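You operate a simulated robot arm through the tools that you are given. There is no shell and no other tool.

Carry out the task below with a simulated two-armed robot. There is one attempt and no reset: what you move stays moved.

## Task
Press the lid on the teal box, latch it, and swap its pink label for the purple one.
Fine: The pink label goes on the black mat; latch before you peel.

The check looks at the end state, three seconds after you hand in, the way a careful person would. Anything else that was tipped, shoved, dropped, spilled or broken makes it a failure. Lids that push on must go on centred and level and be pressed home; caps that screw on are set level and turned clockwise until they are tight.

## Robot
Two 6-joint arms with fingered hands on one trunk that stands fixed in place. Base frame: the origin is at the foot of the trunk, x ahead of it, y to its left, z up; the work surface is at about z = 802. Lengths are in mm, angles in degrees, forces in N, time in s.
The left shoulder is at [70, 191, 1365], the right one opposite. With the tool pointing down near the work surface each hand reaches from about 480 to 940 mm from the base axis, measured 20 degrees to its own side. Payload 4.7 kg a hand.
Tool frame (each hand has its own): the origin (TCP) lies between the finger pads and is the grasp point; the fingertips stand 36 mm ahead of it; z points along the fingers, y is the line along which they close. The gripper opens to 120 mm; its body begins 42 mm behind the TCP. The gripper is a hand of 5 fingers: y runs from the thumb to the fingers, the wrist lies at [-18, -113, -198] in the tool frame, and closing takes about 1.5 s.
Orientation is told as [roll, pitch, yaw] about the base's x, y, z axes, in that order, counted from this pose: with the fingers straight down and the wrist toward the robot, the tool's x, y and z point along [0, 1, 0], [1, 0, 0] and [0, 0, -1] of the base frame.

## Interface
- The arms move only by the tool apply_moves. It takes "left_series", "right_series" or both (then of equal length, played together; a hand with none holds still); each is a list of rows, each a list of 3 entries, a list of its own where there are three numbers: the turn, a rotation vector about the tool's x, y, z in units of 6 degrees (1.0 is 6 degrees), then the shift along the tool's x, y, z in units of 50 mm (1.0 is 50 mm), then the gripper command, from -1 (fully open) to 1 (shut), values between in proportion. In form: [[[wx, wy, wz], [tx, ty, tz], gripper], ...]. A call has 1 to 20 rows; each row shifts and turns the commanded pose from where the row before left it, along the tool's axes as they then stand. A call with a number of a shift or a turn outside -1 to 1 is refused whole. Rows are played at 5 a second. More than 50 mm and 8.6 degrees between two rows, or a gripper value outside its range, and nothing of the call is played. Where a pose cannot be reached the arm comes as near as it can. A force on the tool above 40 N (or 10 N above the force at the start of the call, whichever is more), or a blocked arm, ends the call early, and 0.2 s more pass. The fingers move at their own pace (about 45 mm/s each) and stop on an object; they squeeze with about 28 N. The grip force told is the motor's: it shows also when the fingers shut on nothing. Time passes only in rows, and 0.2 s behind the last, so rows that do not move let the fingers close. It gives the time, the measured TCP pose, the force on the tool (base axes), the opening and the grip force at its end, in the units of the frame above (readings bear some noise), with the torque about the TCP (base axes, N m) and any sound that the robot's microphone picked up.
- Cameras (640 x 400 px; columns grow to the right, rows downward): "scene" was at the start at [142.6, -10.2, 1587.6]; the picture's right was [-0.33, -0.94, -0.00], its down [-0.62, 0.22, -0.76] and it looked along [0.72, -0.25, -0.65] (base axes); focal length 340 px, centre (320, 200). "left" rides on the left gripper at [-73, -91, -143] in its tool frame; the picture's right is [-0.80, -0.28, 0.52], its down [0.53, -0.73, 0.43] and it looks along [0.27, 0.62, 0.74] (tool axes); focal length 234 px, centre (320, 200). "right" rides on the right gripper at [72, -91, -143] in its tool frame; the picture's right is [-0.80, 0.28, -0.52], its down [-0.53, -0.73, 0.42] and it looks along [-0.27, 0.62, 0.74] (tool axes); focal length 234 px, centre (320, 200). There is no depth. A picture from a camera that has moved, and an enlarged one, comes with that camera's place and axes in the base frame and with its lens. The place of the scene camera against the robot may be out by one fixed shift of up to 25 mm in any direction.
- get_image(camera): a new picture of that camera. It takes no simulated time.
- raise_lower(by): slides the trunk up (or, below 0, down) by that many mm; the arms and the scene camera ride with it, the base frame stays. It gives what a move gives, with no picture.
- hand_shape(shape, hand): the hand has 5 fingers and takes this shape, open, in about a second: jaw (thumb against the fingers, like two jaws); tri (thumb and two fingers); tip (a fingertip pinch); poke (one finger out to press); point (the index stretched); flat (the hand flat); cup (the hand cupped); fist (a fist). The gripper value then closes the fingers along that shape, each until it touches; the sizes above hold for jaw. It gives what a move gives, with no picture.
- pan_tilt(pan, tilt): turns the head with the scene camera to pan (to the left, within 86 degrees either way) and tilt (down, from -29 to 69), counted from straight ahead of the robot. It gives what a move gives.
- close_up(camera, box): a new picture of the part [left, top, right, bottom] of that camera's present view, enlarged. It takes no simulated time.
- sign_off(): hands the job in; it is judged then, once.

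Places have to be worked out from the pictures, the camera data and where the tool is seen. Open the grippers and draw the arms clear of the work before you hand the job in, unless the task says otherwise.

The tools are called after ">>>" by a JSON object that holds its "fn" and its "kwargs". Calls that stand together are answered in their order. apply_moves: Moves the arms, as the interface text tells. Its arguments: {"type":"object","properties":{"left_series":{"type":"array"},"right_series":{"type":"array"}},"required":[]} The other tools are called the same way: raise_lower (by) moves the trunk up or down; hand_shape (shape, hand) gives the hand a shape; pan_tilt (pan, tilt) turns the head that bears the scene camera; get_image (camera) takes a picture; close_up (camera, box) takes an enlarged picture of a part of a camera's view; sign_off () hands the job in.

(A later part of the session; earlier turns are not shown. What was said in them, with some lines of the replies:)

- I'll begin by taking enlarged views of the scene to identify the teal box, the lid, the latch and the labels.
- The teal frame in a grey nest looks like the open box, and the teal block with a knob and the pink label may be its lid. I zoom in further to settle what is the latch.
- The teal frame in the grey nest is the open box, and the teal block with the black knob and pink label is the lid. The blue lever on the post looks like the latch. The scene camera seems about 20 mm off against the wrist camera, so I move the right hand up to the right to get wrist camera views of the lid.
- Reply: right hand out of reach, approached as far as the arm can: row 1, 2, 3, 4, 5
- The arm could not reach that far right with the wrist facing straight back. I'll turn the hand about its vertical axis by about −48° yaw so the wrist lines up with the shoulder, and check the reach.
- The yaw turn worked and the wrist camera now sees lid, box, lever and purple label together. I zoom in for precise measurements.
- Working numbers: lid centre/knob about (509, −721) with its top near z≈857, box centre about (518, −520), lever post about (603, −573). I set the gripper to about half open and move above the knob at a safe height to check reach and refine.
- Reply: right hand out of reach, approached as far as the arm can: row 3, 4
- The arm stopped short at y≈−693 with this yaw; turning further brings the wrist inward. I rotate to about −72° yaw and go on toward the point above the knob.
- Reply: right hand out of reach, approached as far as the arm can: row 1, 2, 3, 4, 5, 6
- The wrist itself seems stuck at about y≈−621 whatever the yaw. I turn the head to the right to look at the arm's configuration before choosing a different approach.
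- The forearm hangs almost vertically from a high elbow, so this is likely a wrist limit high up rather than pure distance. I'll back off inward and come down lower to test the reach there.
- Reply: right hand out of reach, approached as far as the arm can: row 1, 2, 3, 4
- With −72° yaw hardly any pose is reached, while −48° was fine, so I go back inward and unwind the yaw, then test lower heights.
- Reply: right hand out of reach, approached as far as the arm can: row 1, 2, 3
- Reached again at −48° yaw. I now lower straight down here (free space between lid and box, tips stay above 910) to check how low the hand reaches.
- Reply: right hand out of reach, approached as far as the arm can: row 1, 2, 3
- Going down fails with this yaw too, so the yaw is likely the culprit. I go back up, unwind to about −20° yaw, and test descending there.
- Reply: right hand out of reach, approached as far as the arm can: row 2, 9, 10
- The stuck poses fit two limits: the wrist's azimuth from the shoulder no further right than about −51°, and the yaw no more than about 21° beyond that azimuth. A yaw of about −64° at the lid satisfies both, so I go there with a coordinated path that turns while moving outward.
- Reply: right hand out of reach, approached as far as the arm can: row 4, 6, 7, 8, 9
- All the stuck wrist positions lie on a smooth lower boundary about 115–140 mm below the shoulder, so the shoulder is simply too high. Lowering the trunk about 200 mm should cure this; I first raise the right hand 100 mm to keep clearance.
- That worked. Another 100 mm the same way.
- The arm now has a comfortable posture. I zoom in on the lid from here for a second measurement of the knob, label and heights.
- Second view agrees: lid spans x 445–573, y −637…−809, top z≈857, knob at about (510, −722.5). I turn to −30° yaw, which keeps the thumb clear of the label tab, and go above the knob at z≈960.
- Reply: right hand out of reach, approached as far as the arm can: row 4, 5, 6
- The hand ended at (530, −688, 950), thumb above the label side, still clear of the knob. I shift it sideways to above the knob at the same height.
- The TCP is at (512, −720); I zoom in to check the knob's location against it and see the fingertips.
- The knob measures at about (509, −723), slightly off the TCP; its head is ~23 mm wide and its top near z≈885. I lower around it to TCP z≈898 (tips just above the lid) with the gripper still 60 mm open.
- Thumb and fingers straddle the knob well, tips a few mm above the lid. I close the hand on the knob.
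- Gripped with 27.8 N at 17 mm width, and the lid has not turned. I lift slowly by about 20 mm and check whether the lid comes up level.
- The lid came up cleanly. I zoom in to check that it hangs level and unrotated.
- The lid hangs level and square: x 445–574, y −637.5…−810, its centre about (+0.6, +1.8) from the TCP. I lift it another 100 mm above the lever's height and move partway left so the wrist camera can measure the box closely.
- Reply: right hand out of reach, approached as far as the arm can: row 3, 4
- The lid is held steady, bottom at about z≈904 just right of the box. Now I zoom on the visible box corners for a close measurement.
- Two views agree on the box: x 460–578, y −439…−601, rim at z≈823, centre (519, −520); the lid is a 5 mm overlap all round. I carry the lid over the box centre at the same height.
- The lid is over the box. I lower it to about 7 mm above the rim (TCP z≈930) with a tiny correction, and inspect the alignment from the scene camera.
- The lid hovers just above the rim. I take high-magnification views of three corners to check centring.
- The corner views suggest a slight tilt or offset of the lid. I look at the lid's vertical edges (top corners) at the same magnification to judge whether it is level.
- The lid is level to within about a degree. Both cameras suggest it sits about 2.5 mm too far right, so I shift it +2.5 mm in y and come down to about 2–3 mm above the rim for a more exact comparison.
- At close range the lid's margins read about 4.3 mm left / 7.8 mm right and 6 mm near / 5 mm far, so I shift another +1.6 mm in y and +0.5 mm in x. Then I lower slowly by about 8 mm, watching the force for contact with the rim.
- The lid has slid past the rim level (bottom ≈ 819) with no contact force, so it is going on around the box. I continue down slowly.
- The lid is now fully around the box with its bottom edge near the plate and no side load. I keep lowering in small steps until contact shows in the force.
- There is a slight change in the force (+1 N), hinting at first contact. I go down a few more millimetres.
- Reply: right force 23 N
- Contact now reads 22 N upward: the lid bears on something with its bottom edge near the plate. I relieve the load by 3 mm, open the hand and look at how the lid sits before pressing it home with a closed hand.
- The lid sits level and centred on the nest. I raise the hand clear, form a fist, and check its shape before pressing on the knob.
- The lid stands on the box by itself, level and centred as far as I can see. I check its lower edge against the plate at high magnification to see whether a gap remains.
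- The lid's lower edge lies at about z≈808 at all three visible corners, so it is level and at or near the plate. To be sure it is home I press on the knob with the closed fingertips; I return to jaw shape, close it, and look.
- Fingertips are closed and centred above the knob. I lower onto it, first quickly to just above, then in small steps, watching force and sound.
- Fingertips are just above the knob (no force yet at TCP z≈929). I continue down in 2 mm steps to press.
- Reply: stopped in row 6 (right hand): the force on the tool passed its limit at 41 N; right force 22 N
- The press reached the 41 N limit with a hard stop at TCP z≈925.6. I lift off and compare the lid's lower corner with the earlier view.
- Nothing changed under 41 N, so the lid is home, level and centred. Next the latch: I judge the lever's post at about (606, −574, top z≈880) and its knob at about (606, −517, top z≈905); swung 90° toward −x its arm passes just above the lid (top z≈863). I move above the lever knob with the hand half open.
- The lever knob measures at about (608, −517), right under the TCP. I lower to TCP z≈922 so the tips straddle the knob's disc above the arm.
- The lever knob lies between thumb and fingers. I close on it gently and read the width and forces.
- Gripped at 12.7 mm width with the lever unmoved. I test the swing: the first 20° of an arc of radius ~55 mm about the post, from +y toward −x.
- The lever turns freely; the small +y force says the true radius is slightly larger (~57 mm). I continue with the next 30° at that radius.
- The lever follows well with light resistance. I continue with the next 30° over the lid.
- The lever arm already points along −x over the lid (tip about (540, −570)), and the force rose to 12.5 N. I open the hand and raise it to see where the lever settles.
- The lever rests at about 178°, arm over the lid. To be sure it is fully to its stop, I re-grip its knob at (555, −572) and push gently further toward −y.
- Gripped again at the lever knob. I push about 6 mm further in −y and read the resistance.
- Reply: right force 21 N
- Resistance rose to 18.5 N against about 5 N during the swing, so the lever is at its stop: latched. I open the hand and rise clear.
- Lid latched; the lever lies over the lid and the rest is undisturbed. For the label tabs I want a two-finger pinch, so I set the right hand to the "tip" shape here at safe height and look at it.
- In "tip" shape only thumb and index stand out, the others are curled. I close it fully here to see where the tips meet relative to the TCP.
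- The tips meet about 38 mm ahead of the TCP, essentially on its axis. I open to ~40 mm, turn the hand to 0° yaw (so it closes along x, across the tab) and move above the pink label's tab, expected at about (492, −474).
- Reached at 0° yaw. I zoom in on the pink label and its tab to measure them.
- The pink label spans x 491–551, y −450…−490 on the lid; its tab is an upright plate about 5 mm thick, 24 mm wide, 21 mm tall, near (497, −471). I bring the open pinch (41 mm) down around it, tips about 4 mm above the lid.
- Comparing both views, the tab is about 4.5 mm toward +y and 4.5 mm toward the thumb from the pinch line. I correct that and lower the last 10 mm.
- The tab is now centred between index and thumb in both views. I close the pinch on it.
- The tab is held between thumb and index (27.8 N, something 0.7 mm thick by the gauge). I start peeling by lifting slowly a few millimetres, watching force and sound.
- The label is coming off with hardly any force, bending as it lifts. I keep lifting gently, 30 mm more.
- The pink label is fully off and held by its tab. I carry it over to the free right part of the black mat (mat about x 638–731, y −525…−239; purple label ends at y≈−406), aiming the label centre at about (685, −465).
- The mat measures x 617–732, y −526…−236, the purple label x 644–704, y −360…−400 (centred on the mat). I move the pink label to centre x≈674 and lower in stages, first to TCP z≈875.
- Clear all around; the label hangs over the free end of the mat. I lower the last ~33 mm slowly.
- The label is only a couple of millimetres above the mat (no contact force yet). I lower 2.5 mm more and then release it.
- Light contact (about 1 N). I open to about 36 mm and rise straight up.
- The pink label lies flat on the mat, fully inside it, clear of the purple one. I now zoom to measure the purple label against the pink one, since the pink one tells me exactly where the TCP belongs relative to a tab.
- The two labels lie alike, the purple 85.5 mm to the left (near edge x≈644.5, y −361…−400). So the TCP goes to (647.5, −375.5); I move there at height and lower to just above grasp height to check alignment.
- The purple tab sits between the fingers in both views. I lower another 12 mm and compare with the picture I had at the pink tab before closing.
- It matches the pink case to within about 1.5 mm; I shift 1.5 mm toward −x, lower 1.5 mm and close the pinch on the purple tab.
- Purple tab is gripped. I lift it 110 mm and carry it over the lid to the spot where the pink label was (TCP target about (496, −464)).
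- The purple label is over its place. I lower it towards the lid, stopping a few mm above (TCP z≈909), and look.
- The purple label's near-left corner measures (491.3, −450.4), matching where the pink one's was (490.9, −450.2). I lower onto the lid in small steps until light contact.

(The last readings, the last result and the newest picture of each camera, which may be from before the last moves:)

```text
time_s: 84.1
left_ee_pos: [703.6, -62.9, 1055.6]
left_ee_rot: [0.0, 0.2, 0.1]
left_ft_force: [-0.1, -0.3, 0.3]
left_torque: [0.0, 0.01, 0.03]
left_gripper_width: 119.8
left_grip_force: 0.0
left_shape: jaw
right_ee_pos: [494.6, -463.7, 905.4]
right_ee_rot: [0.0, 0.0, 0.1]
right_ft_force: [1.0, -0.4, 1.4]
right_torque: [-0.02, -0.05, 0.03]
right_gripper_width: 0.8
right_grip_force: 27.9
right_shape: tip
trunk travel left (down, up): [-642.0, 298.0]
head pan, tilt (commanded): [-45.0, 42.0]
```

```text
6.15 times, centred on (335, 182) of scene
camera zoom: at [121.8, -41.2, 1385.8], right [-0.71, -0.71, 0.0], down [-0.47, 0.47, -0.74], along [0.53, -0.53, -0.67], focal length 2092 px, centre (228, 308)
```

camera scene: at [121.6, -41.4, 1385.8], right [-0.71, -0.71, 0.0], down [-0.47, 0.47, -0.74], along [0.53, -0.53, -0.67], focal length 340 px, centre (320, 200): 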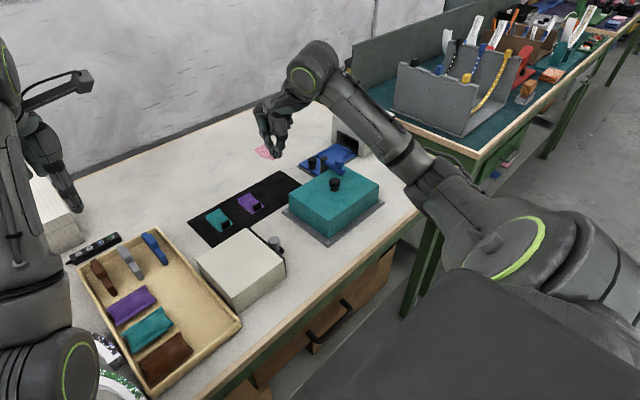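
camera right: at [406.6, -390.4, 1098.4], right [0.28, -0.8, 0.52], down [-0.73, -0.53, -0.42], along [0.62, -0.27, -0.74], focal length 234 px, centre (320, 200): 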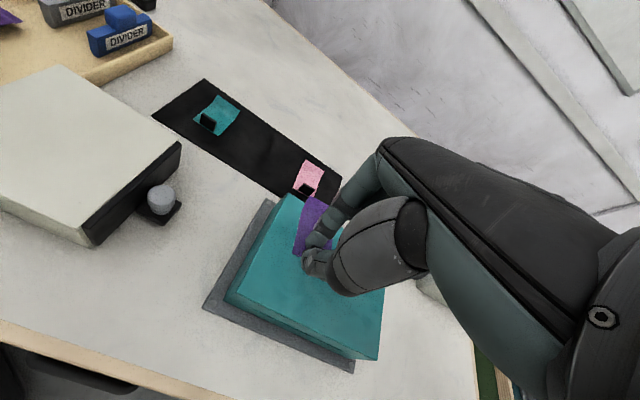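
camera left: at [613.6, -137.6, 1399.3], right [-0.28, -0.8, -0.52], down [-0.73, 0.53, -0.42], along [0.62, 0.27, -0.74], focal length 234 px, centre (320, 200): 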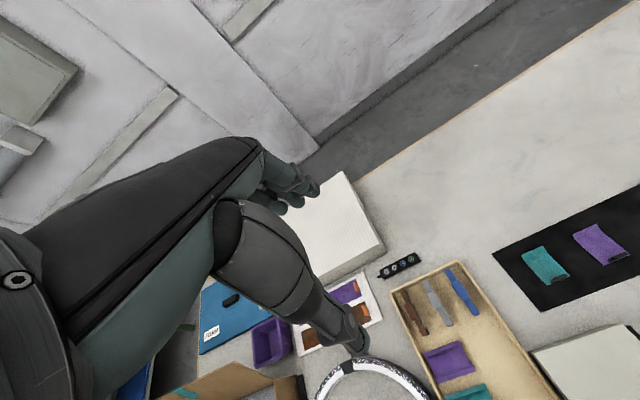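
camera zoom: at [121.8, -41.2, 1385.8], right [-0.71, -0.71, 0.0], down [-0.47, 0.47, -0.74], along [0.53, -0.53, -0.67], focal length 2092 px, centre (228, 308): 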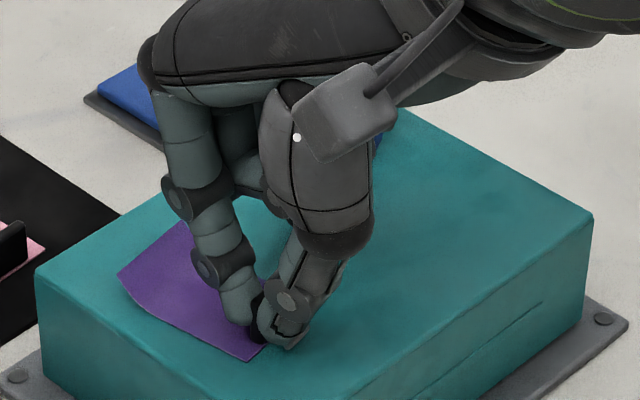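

Contact begins. I push about 1.5 mm further to set the tab end down, then check.

>>> {"fn": "apply_moves", "kwargs": {"right_series": [[[0, 0, 0], [0, 0, 0.03], 1], [[0, 0, 0], [0, 0, 0], 1], [[0, 0, 0], [0, 0, 0], 1]]}}

>>> {"fn": "close_up", "kwargs": {"camera": "scene", "box": [300, 150, 370, 215]}}

>>> {"fn": "close_up", "kwargs": {"camera": "right", "box": [230, 180, 370, 320]}}

```text
time_s: 84.9
left_ee_pos: [704.9, -63.8, 1057.7]
left_ee_rot: [-0.1, 0.0, 0.1]
left_ft_force: [-0.2, 0.1, 0.1]
left_torque: [-0.05, 0.03, 0.0]
left_gripper_width: 119.7
left_grip_force: 0.1
left_shape: jaw
right_ee_pos: [495.3, -463.5, 904.0]
right_ee_rot: [0.1, -0.1, 0.0]
right_ft_force: [0.2, -1.3, 13.3]
right_torque: [-0.03, -0.12, -0.05]
right_gripper_width: 1.2
right_grip_force: 28.2
right_shape: tip
trunk travel left (down, up): [-642.0, 298.0]
head pan, tilt (commanded): [-45.0, 42.0]
```

```text
6.15 times, centred on (335, 182) of scene
camera zoom: at [120.8, -40.3, 1386.0], right [-0.71, -0.71, 0.0], down [-0.47, 0.47, -0.74], along [0.53, -0.53, -0.67], focal length 2092 px, centre (228, 308)
```

zoom: 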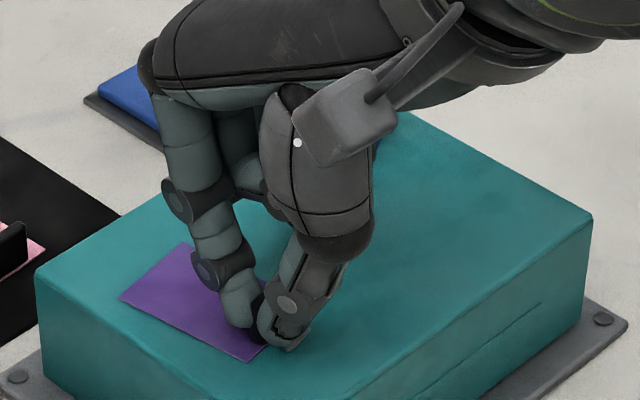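

```text
2.86 times, centred on (300, 250) of right
camera zoom: at [404.4, -390.1, 1047.2], right [0.28, -0.8, 0.53], down [-0.73, -0.53, -0.43], along [0.62, -0.27, -0.74], focal length 669 px, centre (377, 57)
```

zoom: 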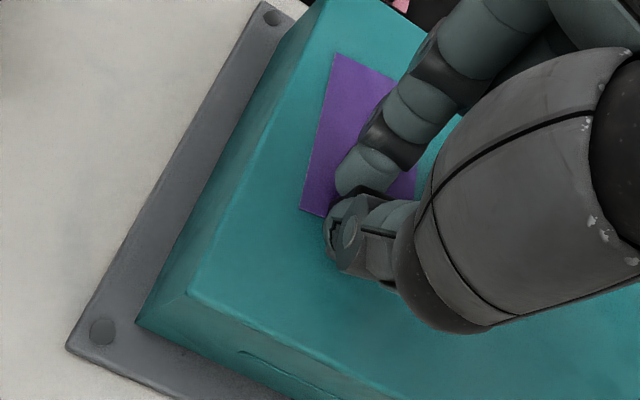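

Pressing at 13 N laid the purple label down flat, but both cameras show it turned about 8–9° counter-clockwise compared with the pink one. I will lift it off again with the same grip and re-set it straight; first a gentle lift to see how it hangs.

>>> {"fn": "apply_moves", "kwargs": {"right_series": [[[0, 0, 0], [0, 0, -0.05], 1], [[0, 0, 0], [0, 0, -0.05], 1], [[0, 0, 0], [0, 0, -0.1], 1], [[0, 0, 0], [0, 0, -0.1], 1], [[0, 0, 0], [0, 0, 0], 1]]}}

>>> {"fn": "close_up", "kwargs": {"camera": "scene", "box": [300, 150, 370, 215]}}

>>> {"fn": "close_up", "kwargs": {"camera": "right", "box": [230, 180, 370, 320]}}

```text
time_s: 86.1
left_ee_pos: [705.0, -63.9, 1056.2]
left_ee_rot: [0.0, 0.0, 0.1]
left_ft_force: [-1.0, -1.2, 0.9]
left_torque: [0.01, 0.0, 0.01]
left_gripper_width: 119.4
left_grip_force: 0.1
left_shape: jaw
right_ee_pos: [496.2, -464.1, 918.0]
right_ee_rot: [0.0, 0.0, -0.1]
right_ft_force: [-0.8, -0.5, -0.1]
right_torque: [0.02, -0.05, 0.0]
right_gripper_width: 1.2
right_grip_force: 28.5
right_shape: tip
trunk travel left (down, up): [-642.0, 298.0]
head pan, tilt (commanded): [-45.0, 42.0]
```

```text
6.15 times, centred on (335, 182) of scene
camera zoom: at [121.9, -41.3, 1385.7], right [-0.71, -0.71, 0.0], down [-0.47, 0.47, -0.74], along [0.53, -0.53, -0.67], focal length 2092 px, centre (228, 308)
```

zoom: 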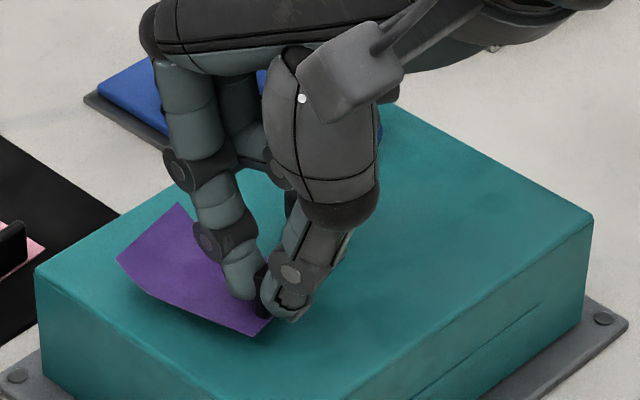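

```text
2.86 times, centred on (300, 250) of right
camera zoom: at [404.4, -391.1, 1061.0], right [0.28, -0.8, 0.52], down [-0.73, -0.53, -0.43], along [0.62, -0.27, -0.74], focal length 669 px, centre (377, 57)
```

zoom: 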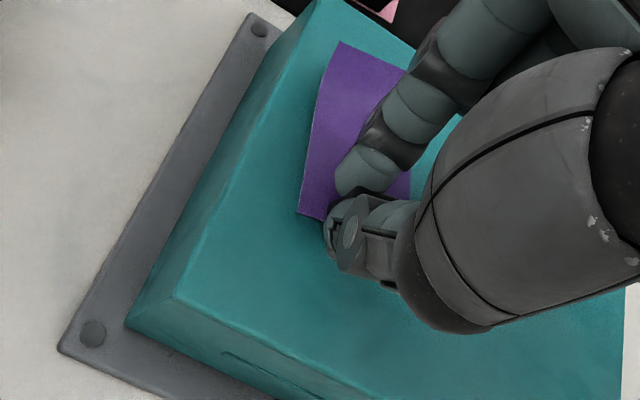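

It came off cleanly again. I rotate the hand 8.8° clockwise (with a −2/+1.4 mm shift to keep the label centred) and check the alignment against the lid.

>>> {"fn": "apply_moves", "kwargs": {"right_series": [[[0, 0, 0.73], [0.028, -0.04, 0], 1], [[0, 0, 0.73], [0, 0, 0], 1], [[0, 0, 0], [0, 0, 0.1], 1], [[0, 0, 0], [0, 0, 0.08], 1], [[0, 0, 0], [0, 0, 0], 1]]}}

>>> {"fn": "close_up", "kwargs": {"camera": "scene", "box": [300, 150, 370, 215]}}

>>> {"fn": "close_up", "kwargs": {"camera": "right", "box": [230, 180, 370, 320]}}

```text
time_s: 87.3
left_ee_pos: [704.6, -65.0, 1055.3]
left_ee_rot: [0.0, 0.0, 0.1]
left_ft_force: [0.1, -0.8, 0.5]
left_torque: [0.02, 0.01, 0.04]
left_gripper_width: 119.9
left_grip_force: 0.0
left_shape: jaw
right_ee_pos: [494.7, -463.1, 908.7]
right_ee_rot: [0.1, 0.0, -8.9]
right_ft_force: [0.3, -0.3, 0.9]
right_torque: [-0.05, -0.02, 0.04]
right_gripper_width: 1.2
right_grip_force: 28.0
right_shape: tip
trunk travel left (down, up): [-642.0, 298.0]
head pan, tilt (commanded): [-45.0, 42.0]
```

```text
6.15 times, centred on (335, 182) of scene
camera zoom: at [121.9, -41.2, 1385.8], right [-0.71, -0.71, 0.0], down [-0.47, 0.47, -0.74], along [0.53, -0.53, -0.67], focal length 2092 px, centre (228, 308)
```

zoom: 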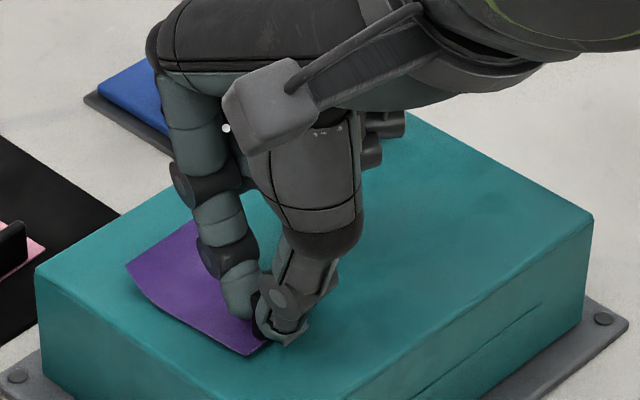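

```text
2.86 times, centred on (300, 250) of right
camera zoom: at [416.3, -376.7, 1051.8], right [0.15, -0.84, 0.52], down [-0.81, -0.41, -0.42], along [0.57, -0.36, -0.74], focal length 669 px, centre (377, 57)
```

zoom: 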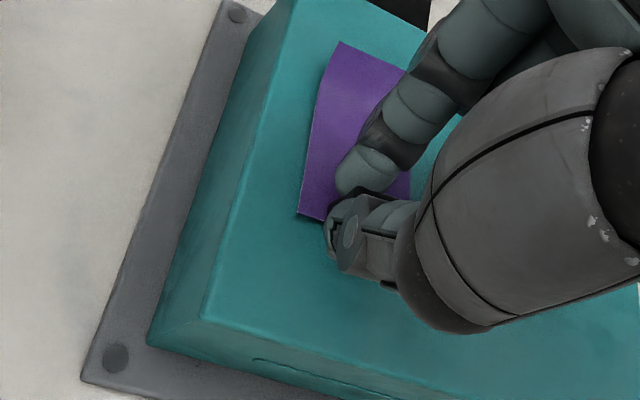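

The label edge now runs parallel to the lid's edge as far as I can tell. I lower it to contact and press as before (to about 904).

>>> {"fn": "apply_moves", "kwargs": {"right_series": [[[0, 0, 0], [0, 0, 0.04], 1], [[0, 0, 0], [0, 0, 0.03], 1], [[0, 0, 0], [0, 0, 0.03], 1], [[0, 0, 0], [0, 0, 0], 1], [[0, 0, 0], [0, 0, 0], 1]]}}

>>> {"fn": "close_up", "kwargs": {"camera": "scene", "box": [300, 150, 370, 215]}}

>>> {"fn": "close_up", "kwargs": {"camera": "right", "box": [230, 180, 370, 320]}}

```text
time_s: 88.5
left_ee_pos: [703.6, -64.6, 1056.1]
left_ee_rot: [-0.1, 0.0, 0.0]
left_ft_force: [-0.6, -0.9, 0.5]
left_torque: [-0.06, 0.02, -0.03]
left_gripper_width: 119.6
left_grip_force: 0.1
left_shape: jaw
right_ee_pos: [492.8, -463.5, 904.4]
right_ee_rot: [0.0, -0.1, -8.8]
right_ft_force: [-0.6, -0.5, 8.2]
right_torque: [-0.03, -0.08, -0.06]
right_gripper_width: 1.3
right_grip_force: 27.9
right_shape: tip
trunk travel left (down, up): [-642.0, 298.0]
head pan, tilt (commanded): [-45.0, 42.0]
```

```text
6.15 times, centred on (335, 182) of scene
camera zoom: at [121.2, -40.7, 1385.9], right [-0.71, -0.71, 0.0], down [-0.47, 0.47, -0.74], along [0.53, -0.53, -0.67], focal length 2092 px, centre (228, 308)
```

zoom: 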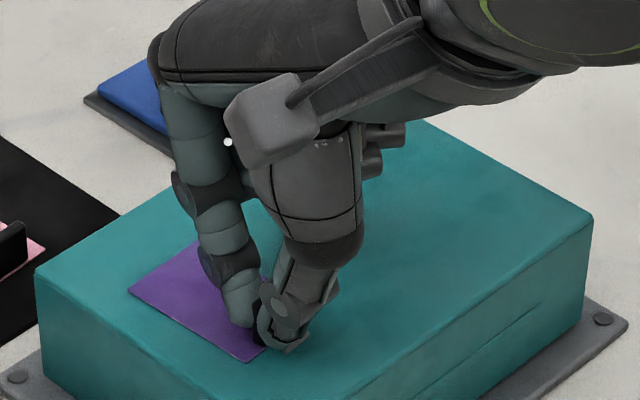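

```text
2.86 times, centred on (300, 250) of right
camera zoom: at [415.6, -376.7, 1047.7], right [0.15, -0.84, 0.53], down [-0.8, -0.41, -0.43], along [0.57, -0.36, -0.74], focal length 669 px, centre (377, 57)
```

zoom: 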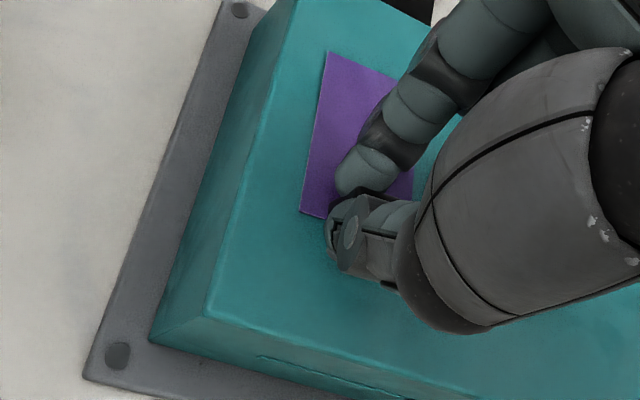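

Now it lies about 3–4° counter-clockwise. One more small correction is cheap: lift 10 mm, turn 4° clockwise, set down again.

>>> {"fn": "apply_moves", "kwargs": {"right_series": [[[0, 0, 0], [0, 0, -0.05], 1], [[0, 0, 0], [0, 0, -0.05], 1], [[0, 0, 0], [0, 0, -0.1], 1], [[0, 0, 0], [0, 0, -0.1], 1], [[0, 0, 0.67], [0, 0, 0], 1], [[0, 0, 0], [0, 0, 0], 1], [[0, 0, 0], [0, 0, 0.1], 1], [[0, 0, 0], [0, 0, 0.1], 1], [[0, 0, 0], [0, 0, 0.05], 1], [[0, 0, 0], [0, 0, 0.03], 1], [[0, 0, 0], [0, 0, 0], 1]]}}

>>> {"fn": "close_up", "kwargs": {"camera": "scene", "box": [300, 150, 370, 215]}}

>>> {"fn": "close_up", "kwargs": {"camera": "right", "box": [230, 180, 370, 320]}}

```text
time_s: 90.9
left_ee_pos: [704.3, -63.9, 1056.8]
left_ee_rot: [-0.1, 0.0, 0.1]
left_ft_force: [0.1, 0.0, -1.0]
left_torque: [0.01, -0.01, 0.0]
left_gripper_width: 119.6
left_grip_force: 0.2
left_shape: jaw
right_ee_pos: [493.5, -463.4, 903.6]
right_ee_rot: [0.0, -0.1, -12.8]
right_ft_force: [-0.1, -0.7, 6.3]
right_torque: [-0.02, -0.07, -0.05]
right_gripper_width: 0.9
right_grip_force: 28.0
right_shape: tip
trunk travel left (down, up): [-642.0, 298.0]
head pan, tilt (commanded): [-45.0, 42.0]
```

```text
6.15 times, centred on (335, 182) of scene
camera zoom: at [121.5, -40.7, 1385.9], right [-0.71, -0.71, 0.0], down [-0.47, 0.47, -0.74], along [0.53, -0.53, -0.67], focal length 2092 px, centre (228, 308)
```

zoom: 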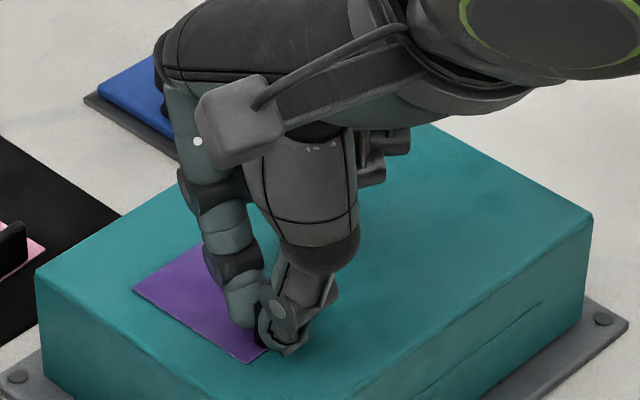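

```text
2.86 times, centred on (300, 250) of right
camera zoom: at [420.8, -371.0, 1047.8], right [0.09, -0.85, 0.53], down [-0.83, -0.36, -0.43], along [0.55, -0.4, -0.74], focal length 669 px, centre (377, 57)
```

zoom: 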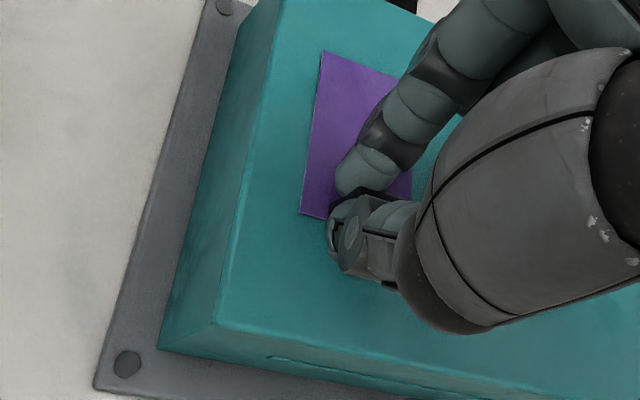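

It now lies straight and at the pink label's old place (scene angle 1.7° versus 1.9° measured for the pink one). I open the pinch and rise clear.

>>> {"fn": "apply_moves", "kwargs": {"right_series": [[[0, 0, 0], [0, 0, -0.01], 0.85], [[0, 0, 0], [0, 0, -0.02], 0.7], [[0, 0, 0], [0, 0, 0], 0.5], [[0, 0, 0], [0, 0, 0], 0.4], [[0, 0, 0], [0, 0, 0], 0.4], [[0, 0, 0], [0, 0, -0.2], 0.4], [[0, 0, 0], [0, 0, -0.5], 0.4], [[0, 0, 0], [0, 0, -0.7], 0.4], [[0, 0, 0], [0, 0, 0], 0.4]]}}

>>> {"fn": "get_image", "kwargs": {"camera": "right"}}

>>> {"fn": "close_up", "kwargs": {"camera": "scene", "box": [210, 120, 400, 250]}}

>>> {"fn": "close_up", "kwargs": {"camera": "scene", "box": [300, 160, 370, 215]}}

```text
time_s: 92.9
left_ee_pos: [705.6, -65.1, 1055.1]
left_ee_rot: [0.0, 0.1, 0.1]
left_ft_force: [0.6, 0.4, -0.8]
left_torque: [-0.01, 0.0, 0.0]
left_gripper_width: 119.7
left_grip_force: 0.1
left_shape: jaw
right_ee_pos: [493.7, -462.7, 976.2]
right_ee_rot: [0.1, 0.1, -12.8]
right_ft_force: [0.4, -0.7, 0.2]
right_torque: [0.04, 0.02, -0.02]
right_gripper_width: 35.8
right_grip_force: 0.0
right_shape: tip
trunk travel left (down, up): [-642.0, 298.0]
head pan, tilt (commanded): [-45.0, 42.0]
```

```text
taken
camera right: at [422.0, -372.3, 1119.1], right [0.09, -0.85, 0.52], down [-0.83, -0.35, -0.42], along [0.55, -0.4, -0.74], focal length 234 px, centre (320, 200)
```

right: 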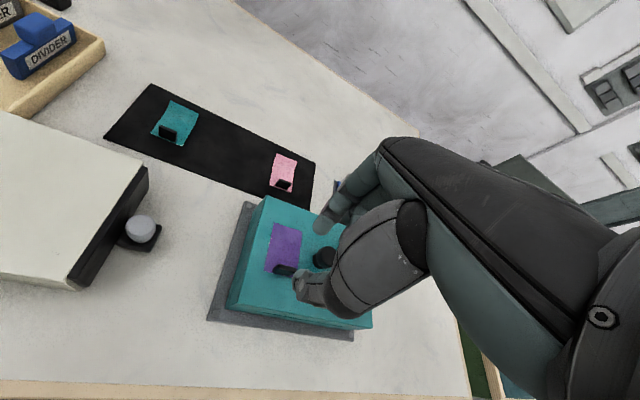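

```text
3.08 times, centred on (305, 185) of scene
camera zoom: at [122.2, -41.8, 1385.7], right [-0.71, -0.71, 0.0], down [-0.47, 0.47, -0.74], along [0.53, -0.53, -0.67], focal length 1046 px, centre (366, 246)
```

zoom: 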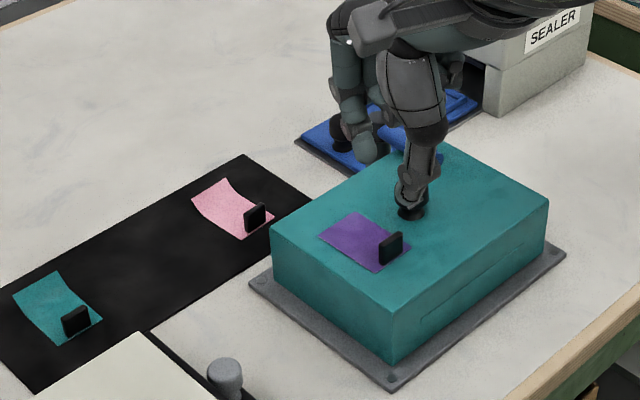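

```text
7.27 times, centred on (335, 188) of scene
camera zoom: at [122.2, -41.8, 1385.7], right [-0.71, -0.71, 0.0], down [-0.47, 0.47, -0.74], along [0.53, -0.53, -0.67], focal length 2472 px, centre (211, 291)
```

zoom: 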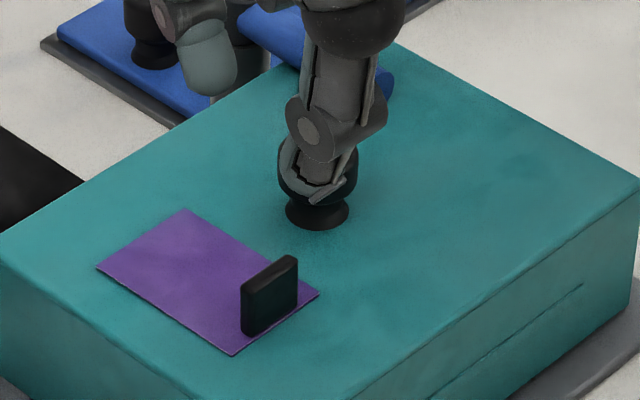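

The purple label lies flat and straight in the pink one's place, the pink one rests on the mat. Now I raise the trunk 200 mm, which lifts both hands straight up and clear.

>>> {"fn": "raise_lower", "kwargs": {"by": 200}}

>>> {"fn": "apply_moves", "kwargs": {"right_series": [[[0, 0, 0], [-0.5, -0.1, -0.2], 0], [[0, 0, 0], [-0.5, -0.1, 0], -0.5], [[0, 0, 0], [-0.5, 0, 0], -1], [[0, 0, 0], [0, 0, 0], -1], [[0, 0, 0], [0, 0, 0], -1]]}}

>>> {"fn": "get_image", "kwargs": {"camera": "scene"}}

>>> {"fn": "get_image", "kwargs": {"camera": "right"}}

```text
time_s: 95.1
left_ee_pos: [705.0, -63.6, 1256.3]
left_ee_rot: [0.0, 0.1, 0.1]
left_ft_force: [-1.8, -0.7, -0.5]
left_torque: [0.02, -0.02, 0.0]
left_gripper_width: 119.6
left_grip_force: 0.0
left_shape: jaw
right_ee_pos: [494.7, -463.9, 1175.2]
right_ee_rot: [0.1, 0.0, -12.9]
right_ft_force: [-0.5, 0.4, 0.2]
right_torque: [0.0, -0.02, -0.02]
right_gripper_width: 35.8
right_grip_force: 0.1
right_shape: tip
trunk travel left (down, up): [-842.0, 98.0]
head pan, tilt (commanded): [-45.0, 42.0]
```

```text
time_s: 96.3
left_ee_pos: [704.5, -64.4, 1255.7]
left_ee_rot: [0.0, 0.1, 0.0]
left_ft_force: [0.0, -0.3, 0.0]
left_torque: [0.02, -0.01, 0.01]
left_gripper_width: 119.7
left_grip_force: 0.0
left_shape: jaw
right_ee_pos: [471.5, -512.7, 1185.4]
right_ee_rot: [0.2, 0.1, -12.7]
right_ft_force: [-0.2, -0.2, -0.3]
right_torque: [0.04, -0.01, -0.01]
right_gripper_width: 119.4
right_grip_force: 0.0
right_shape: tip
right hand out of reach, approached as far as the arm can: row 3
trunk travel left (down, up): [-842.0, 98.0]
head pan, tilt (commanded): [-45.0, 42.0]
```

```text
taken
camera scene: at [121.2, -41.7, 1585.8], right [-0.71, -0.71, 0.0], down [-0.47, 0.47, -0.74], along [0.53, -0.53, -0.67], focal length 340 px, centre (320, 200)
```

scene: 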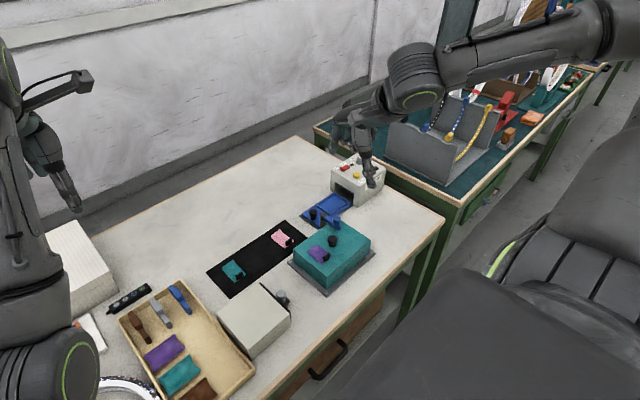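

```text
taken
camera right: at [398.5, -420.8, 1328.3], right [0.09, -0.85, 0.52], down [-0.83, -0.36, -0.43], along [0.55, -0.4, -0.74], focal length 234 px, centre (320, 200)
```

right: 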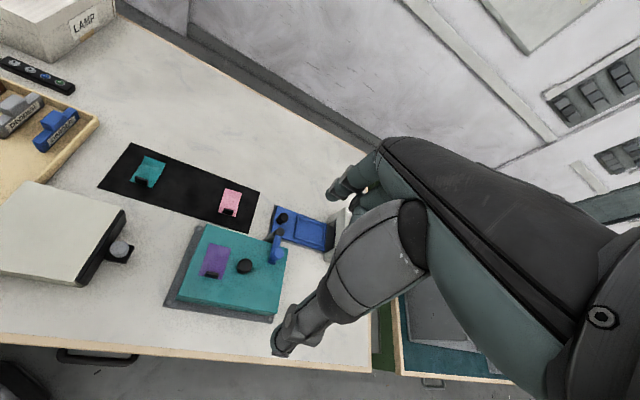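

Both hands are well clear and open. I do a last magnified check of the lid, lever, labels and the neighbouring items.

>>> {"fn": "close_up", "kwargs": {"camera": "right", "box": [150, 180, 350, 340]}}

>>> {"fn": "close_up", "kwargs": {"camera": "scene", "box": [270, 190, 390, 300]}}

>>> {"fn": "close_up", "kwargs": {"camera": "scene", "box": [195, 210, 320, 300]}}

```text
2.50 times, centred on (250, 260) of right
camera zoom: at [398.5, -420.8, 1328.3], right [0.09, -0.85, 0.52], down [-0.83, -0.36, -0.43], along [0.55, -0.4, -0.74], focal length 585 px, centre (495, 50)
```

zoom: 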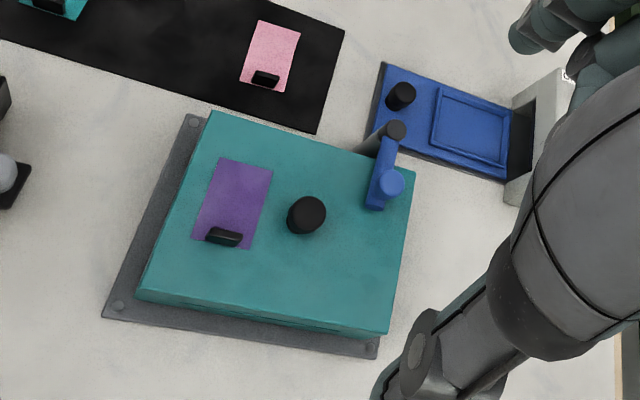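

```text
3.64 times, centred on (330, 245) of scene
camera zoom: at [121.2, -41.7, 1585.8], right [-0.71, -0.71, 0.0], down [-0.47, 0.47, -0.74], along [0.53, -0.53, -0.67], focal length 1236 px, centre (284, 36)
```

zoom: 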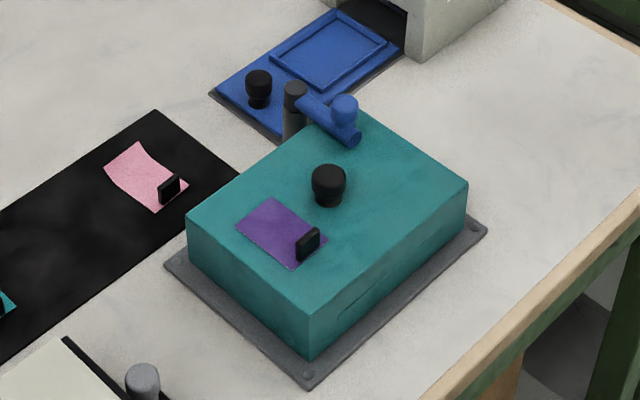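

```text
4.44 times, centred on (258, 255) of scene
camera zoom: at [121.2, -41.7, 1585.8], right [-0.71, -0.71, 0.0], down [-0.47, 0.47, -0.74], along [0.53, -0.53, -0.67], focal length 1511 px, centre (598, -44)
```

zoom: 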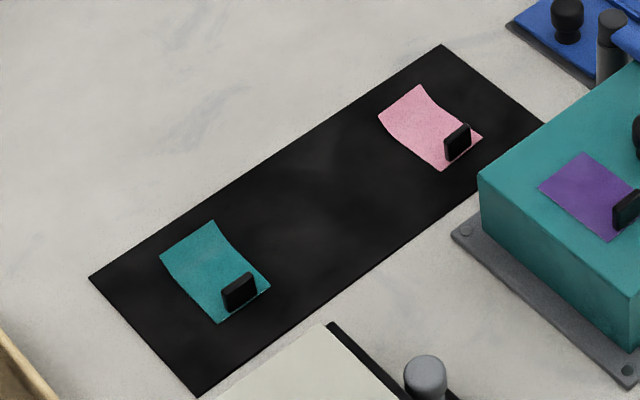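

The lid is level, centred and pressed home, and the lever is at its stop over it. The purple label lies straight where the pink one was, and the pink label is on the black mat. Nothing else has moved and both hands are open and clear, so I hand the job in.

>>> {"fn": "sign_off", "kwargs": {}}

```text
The job is handed in.
```

The job is done and handed in; I haven't seen the check's verdict.

- **Lid:** it sits on the teal box level and centred. I pressed down on the knob to the 41 N force limit and it didn't move any further, so I took it as fully home. There was no click.
- **Latch:** I swung the blue lever over the lid to its stop before peeling. There, resistance rose to about 18 N, against roughly 5 N during the swing.
- **Pink label:** it is on the black mat, in the free space at the right end, turned about 4°.
- **Purple label:** it lies flat on the lid where the pink one was, in line with the lid's edges. It went down about 8–9° askew the first time, so I lifted and reset it twice to straighten it.

In the final pictures nothing else on the bench had moved. Both hands are open and clear of the work.
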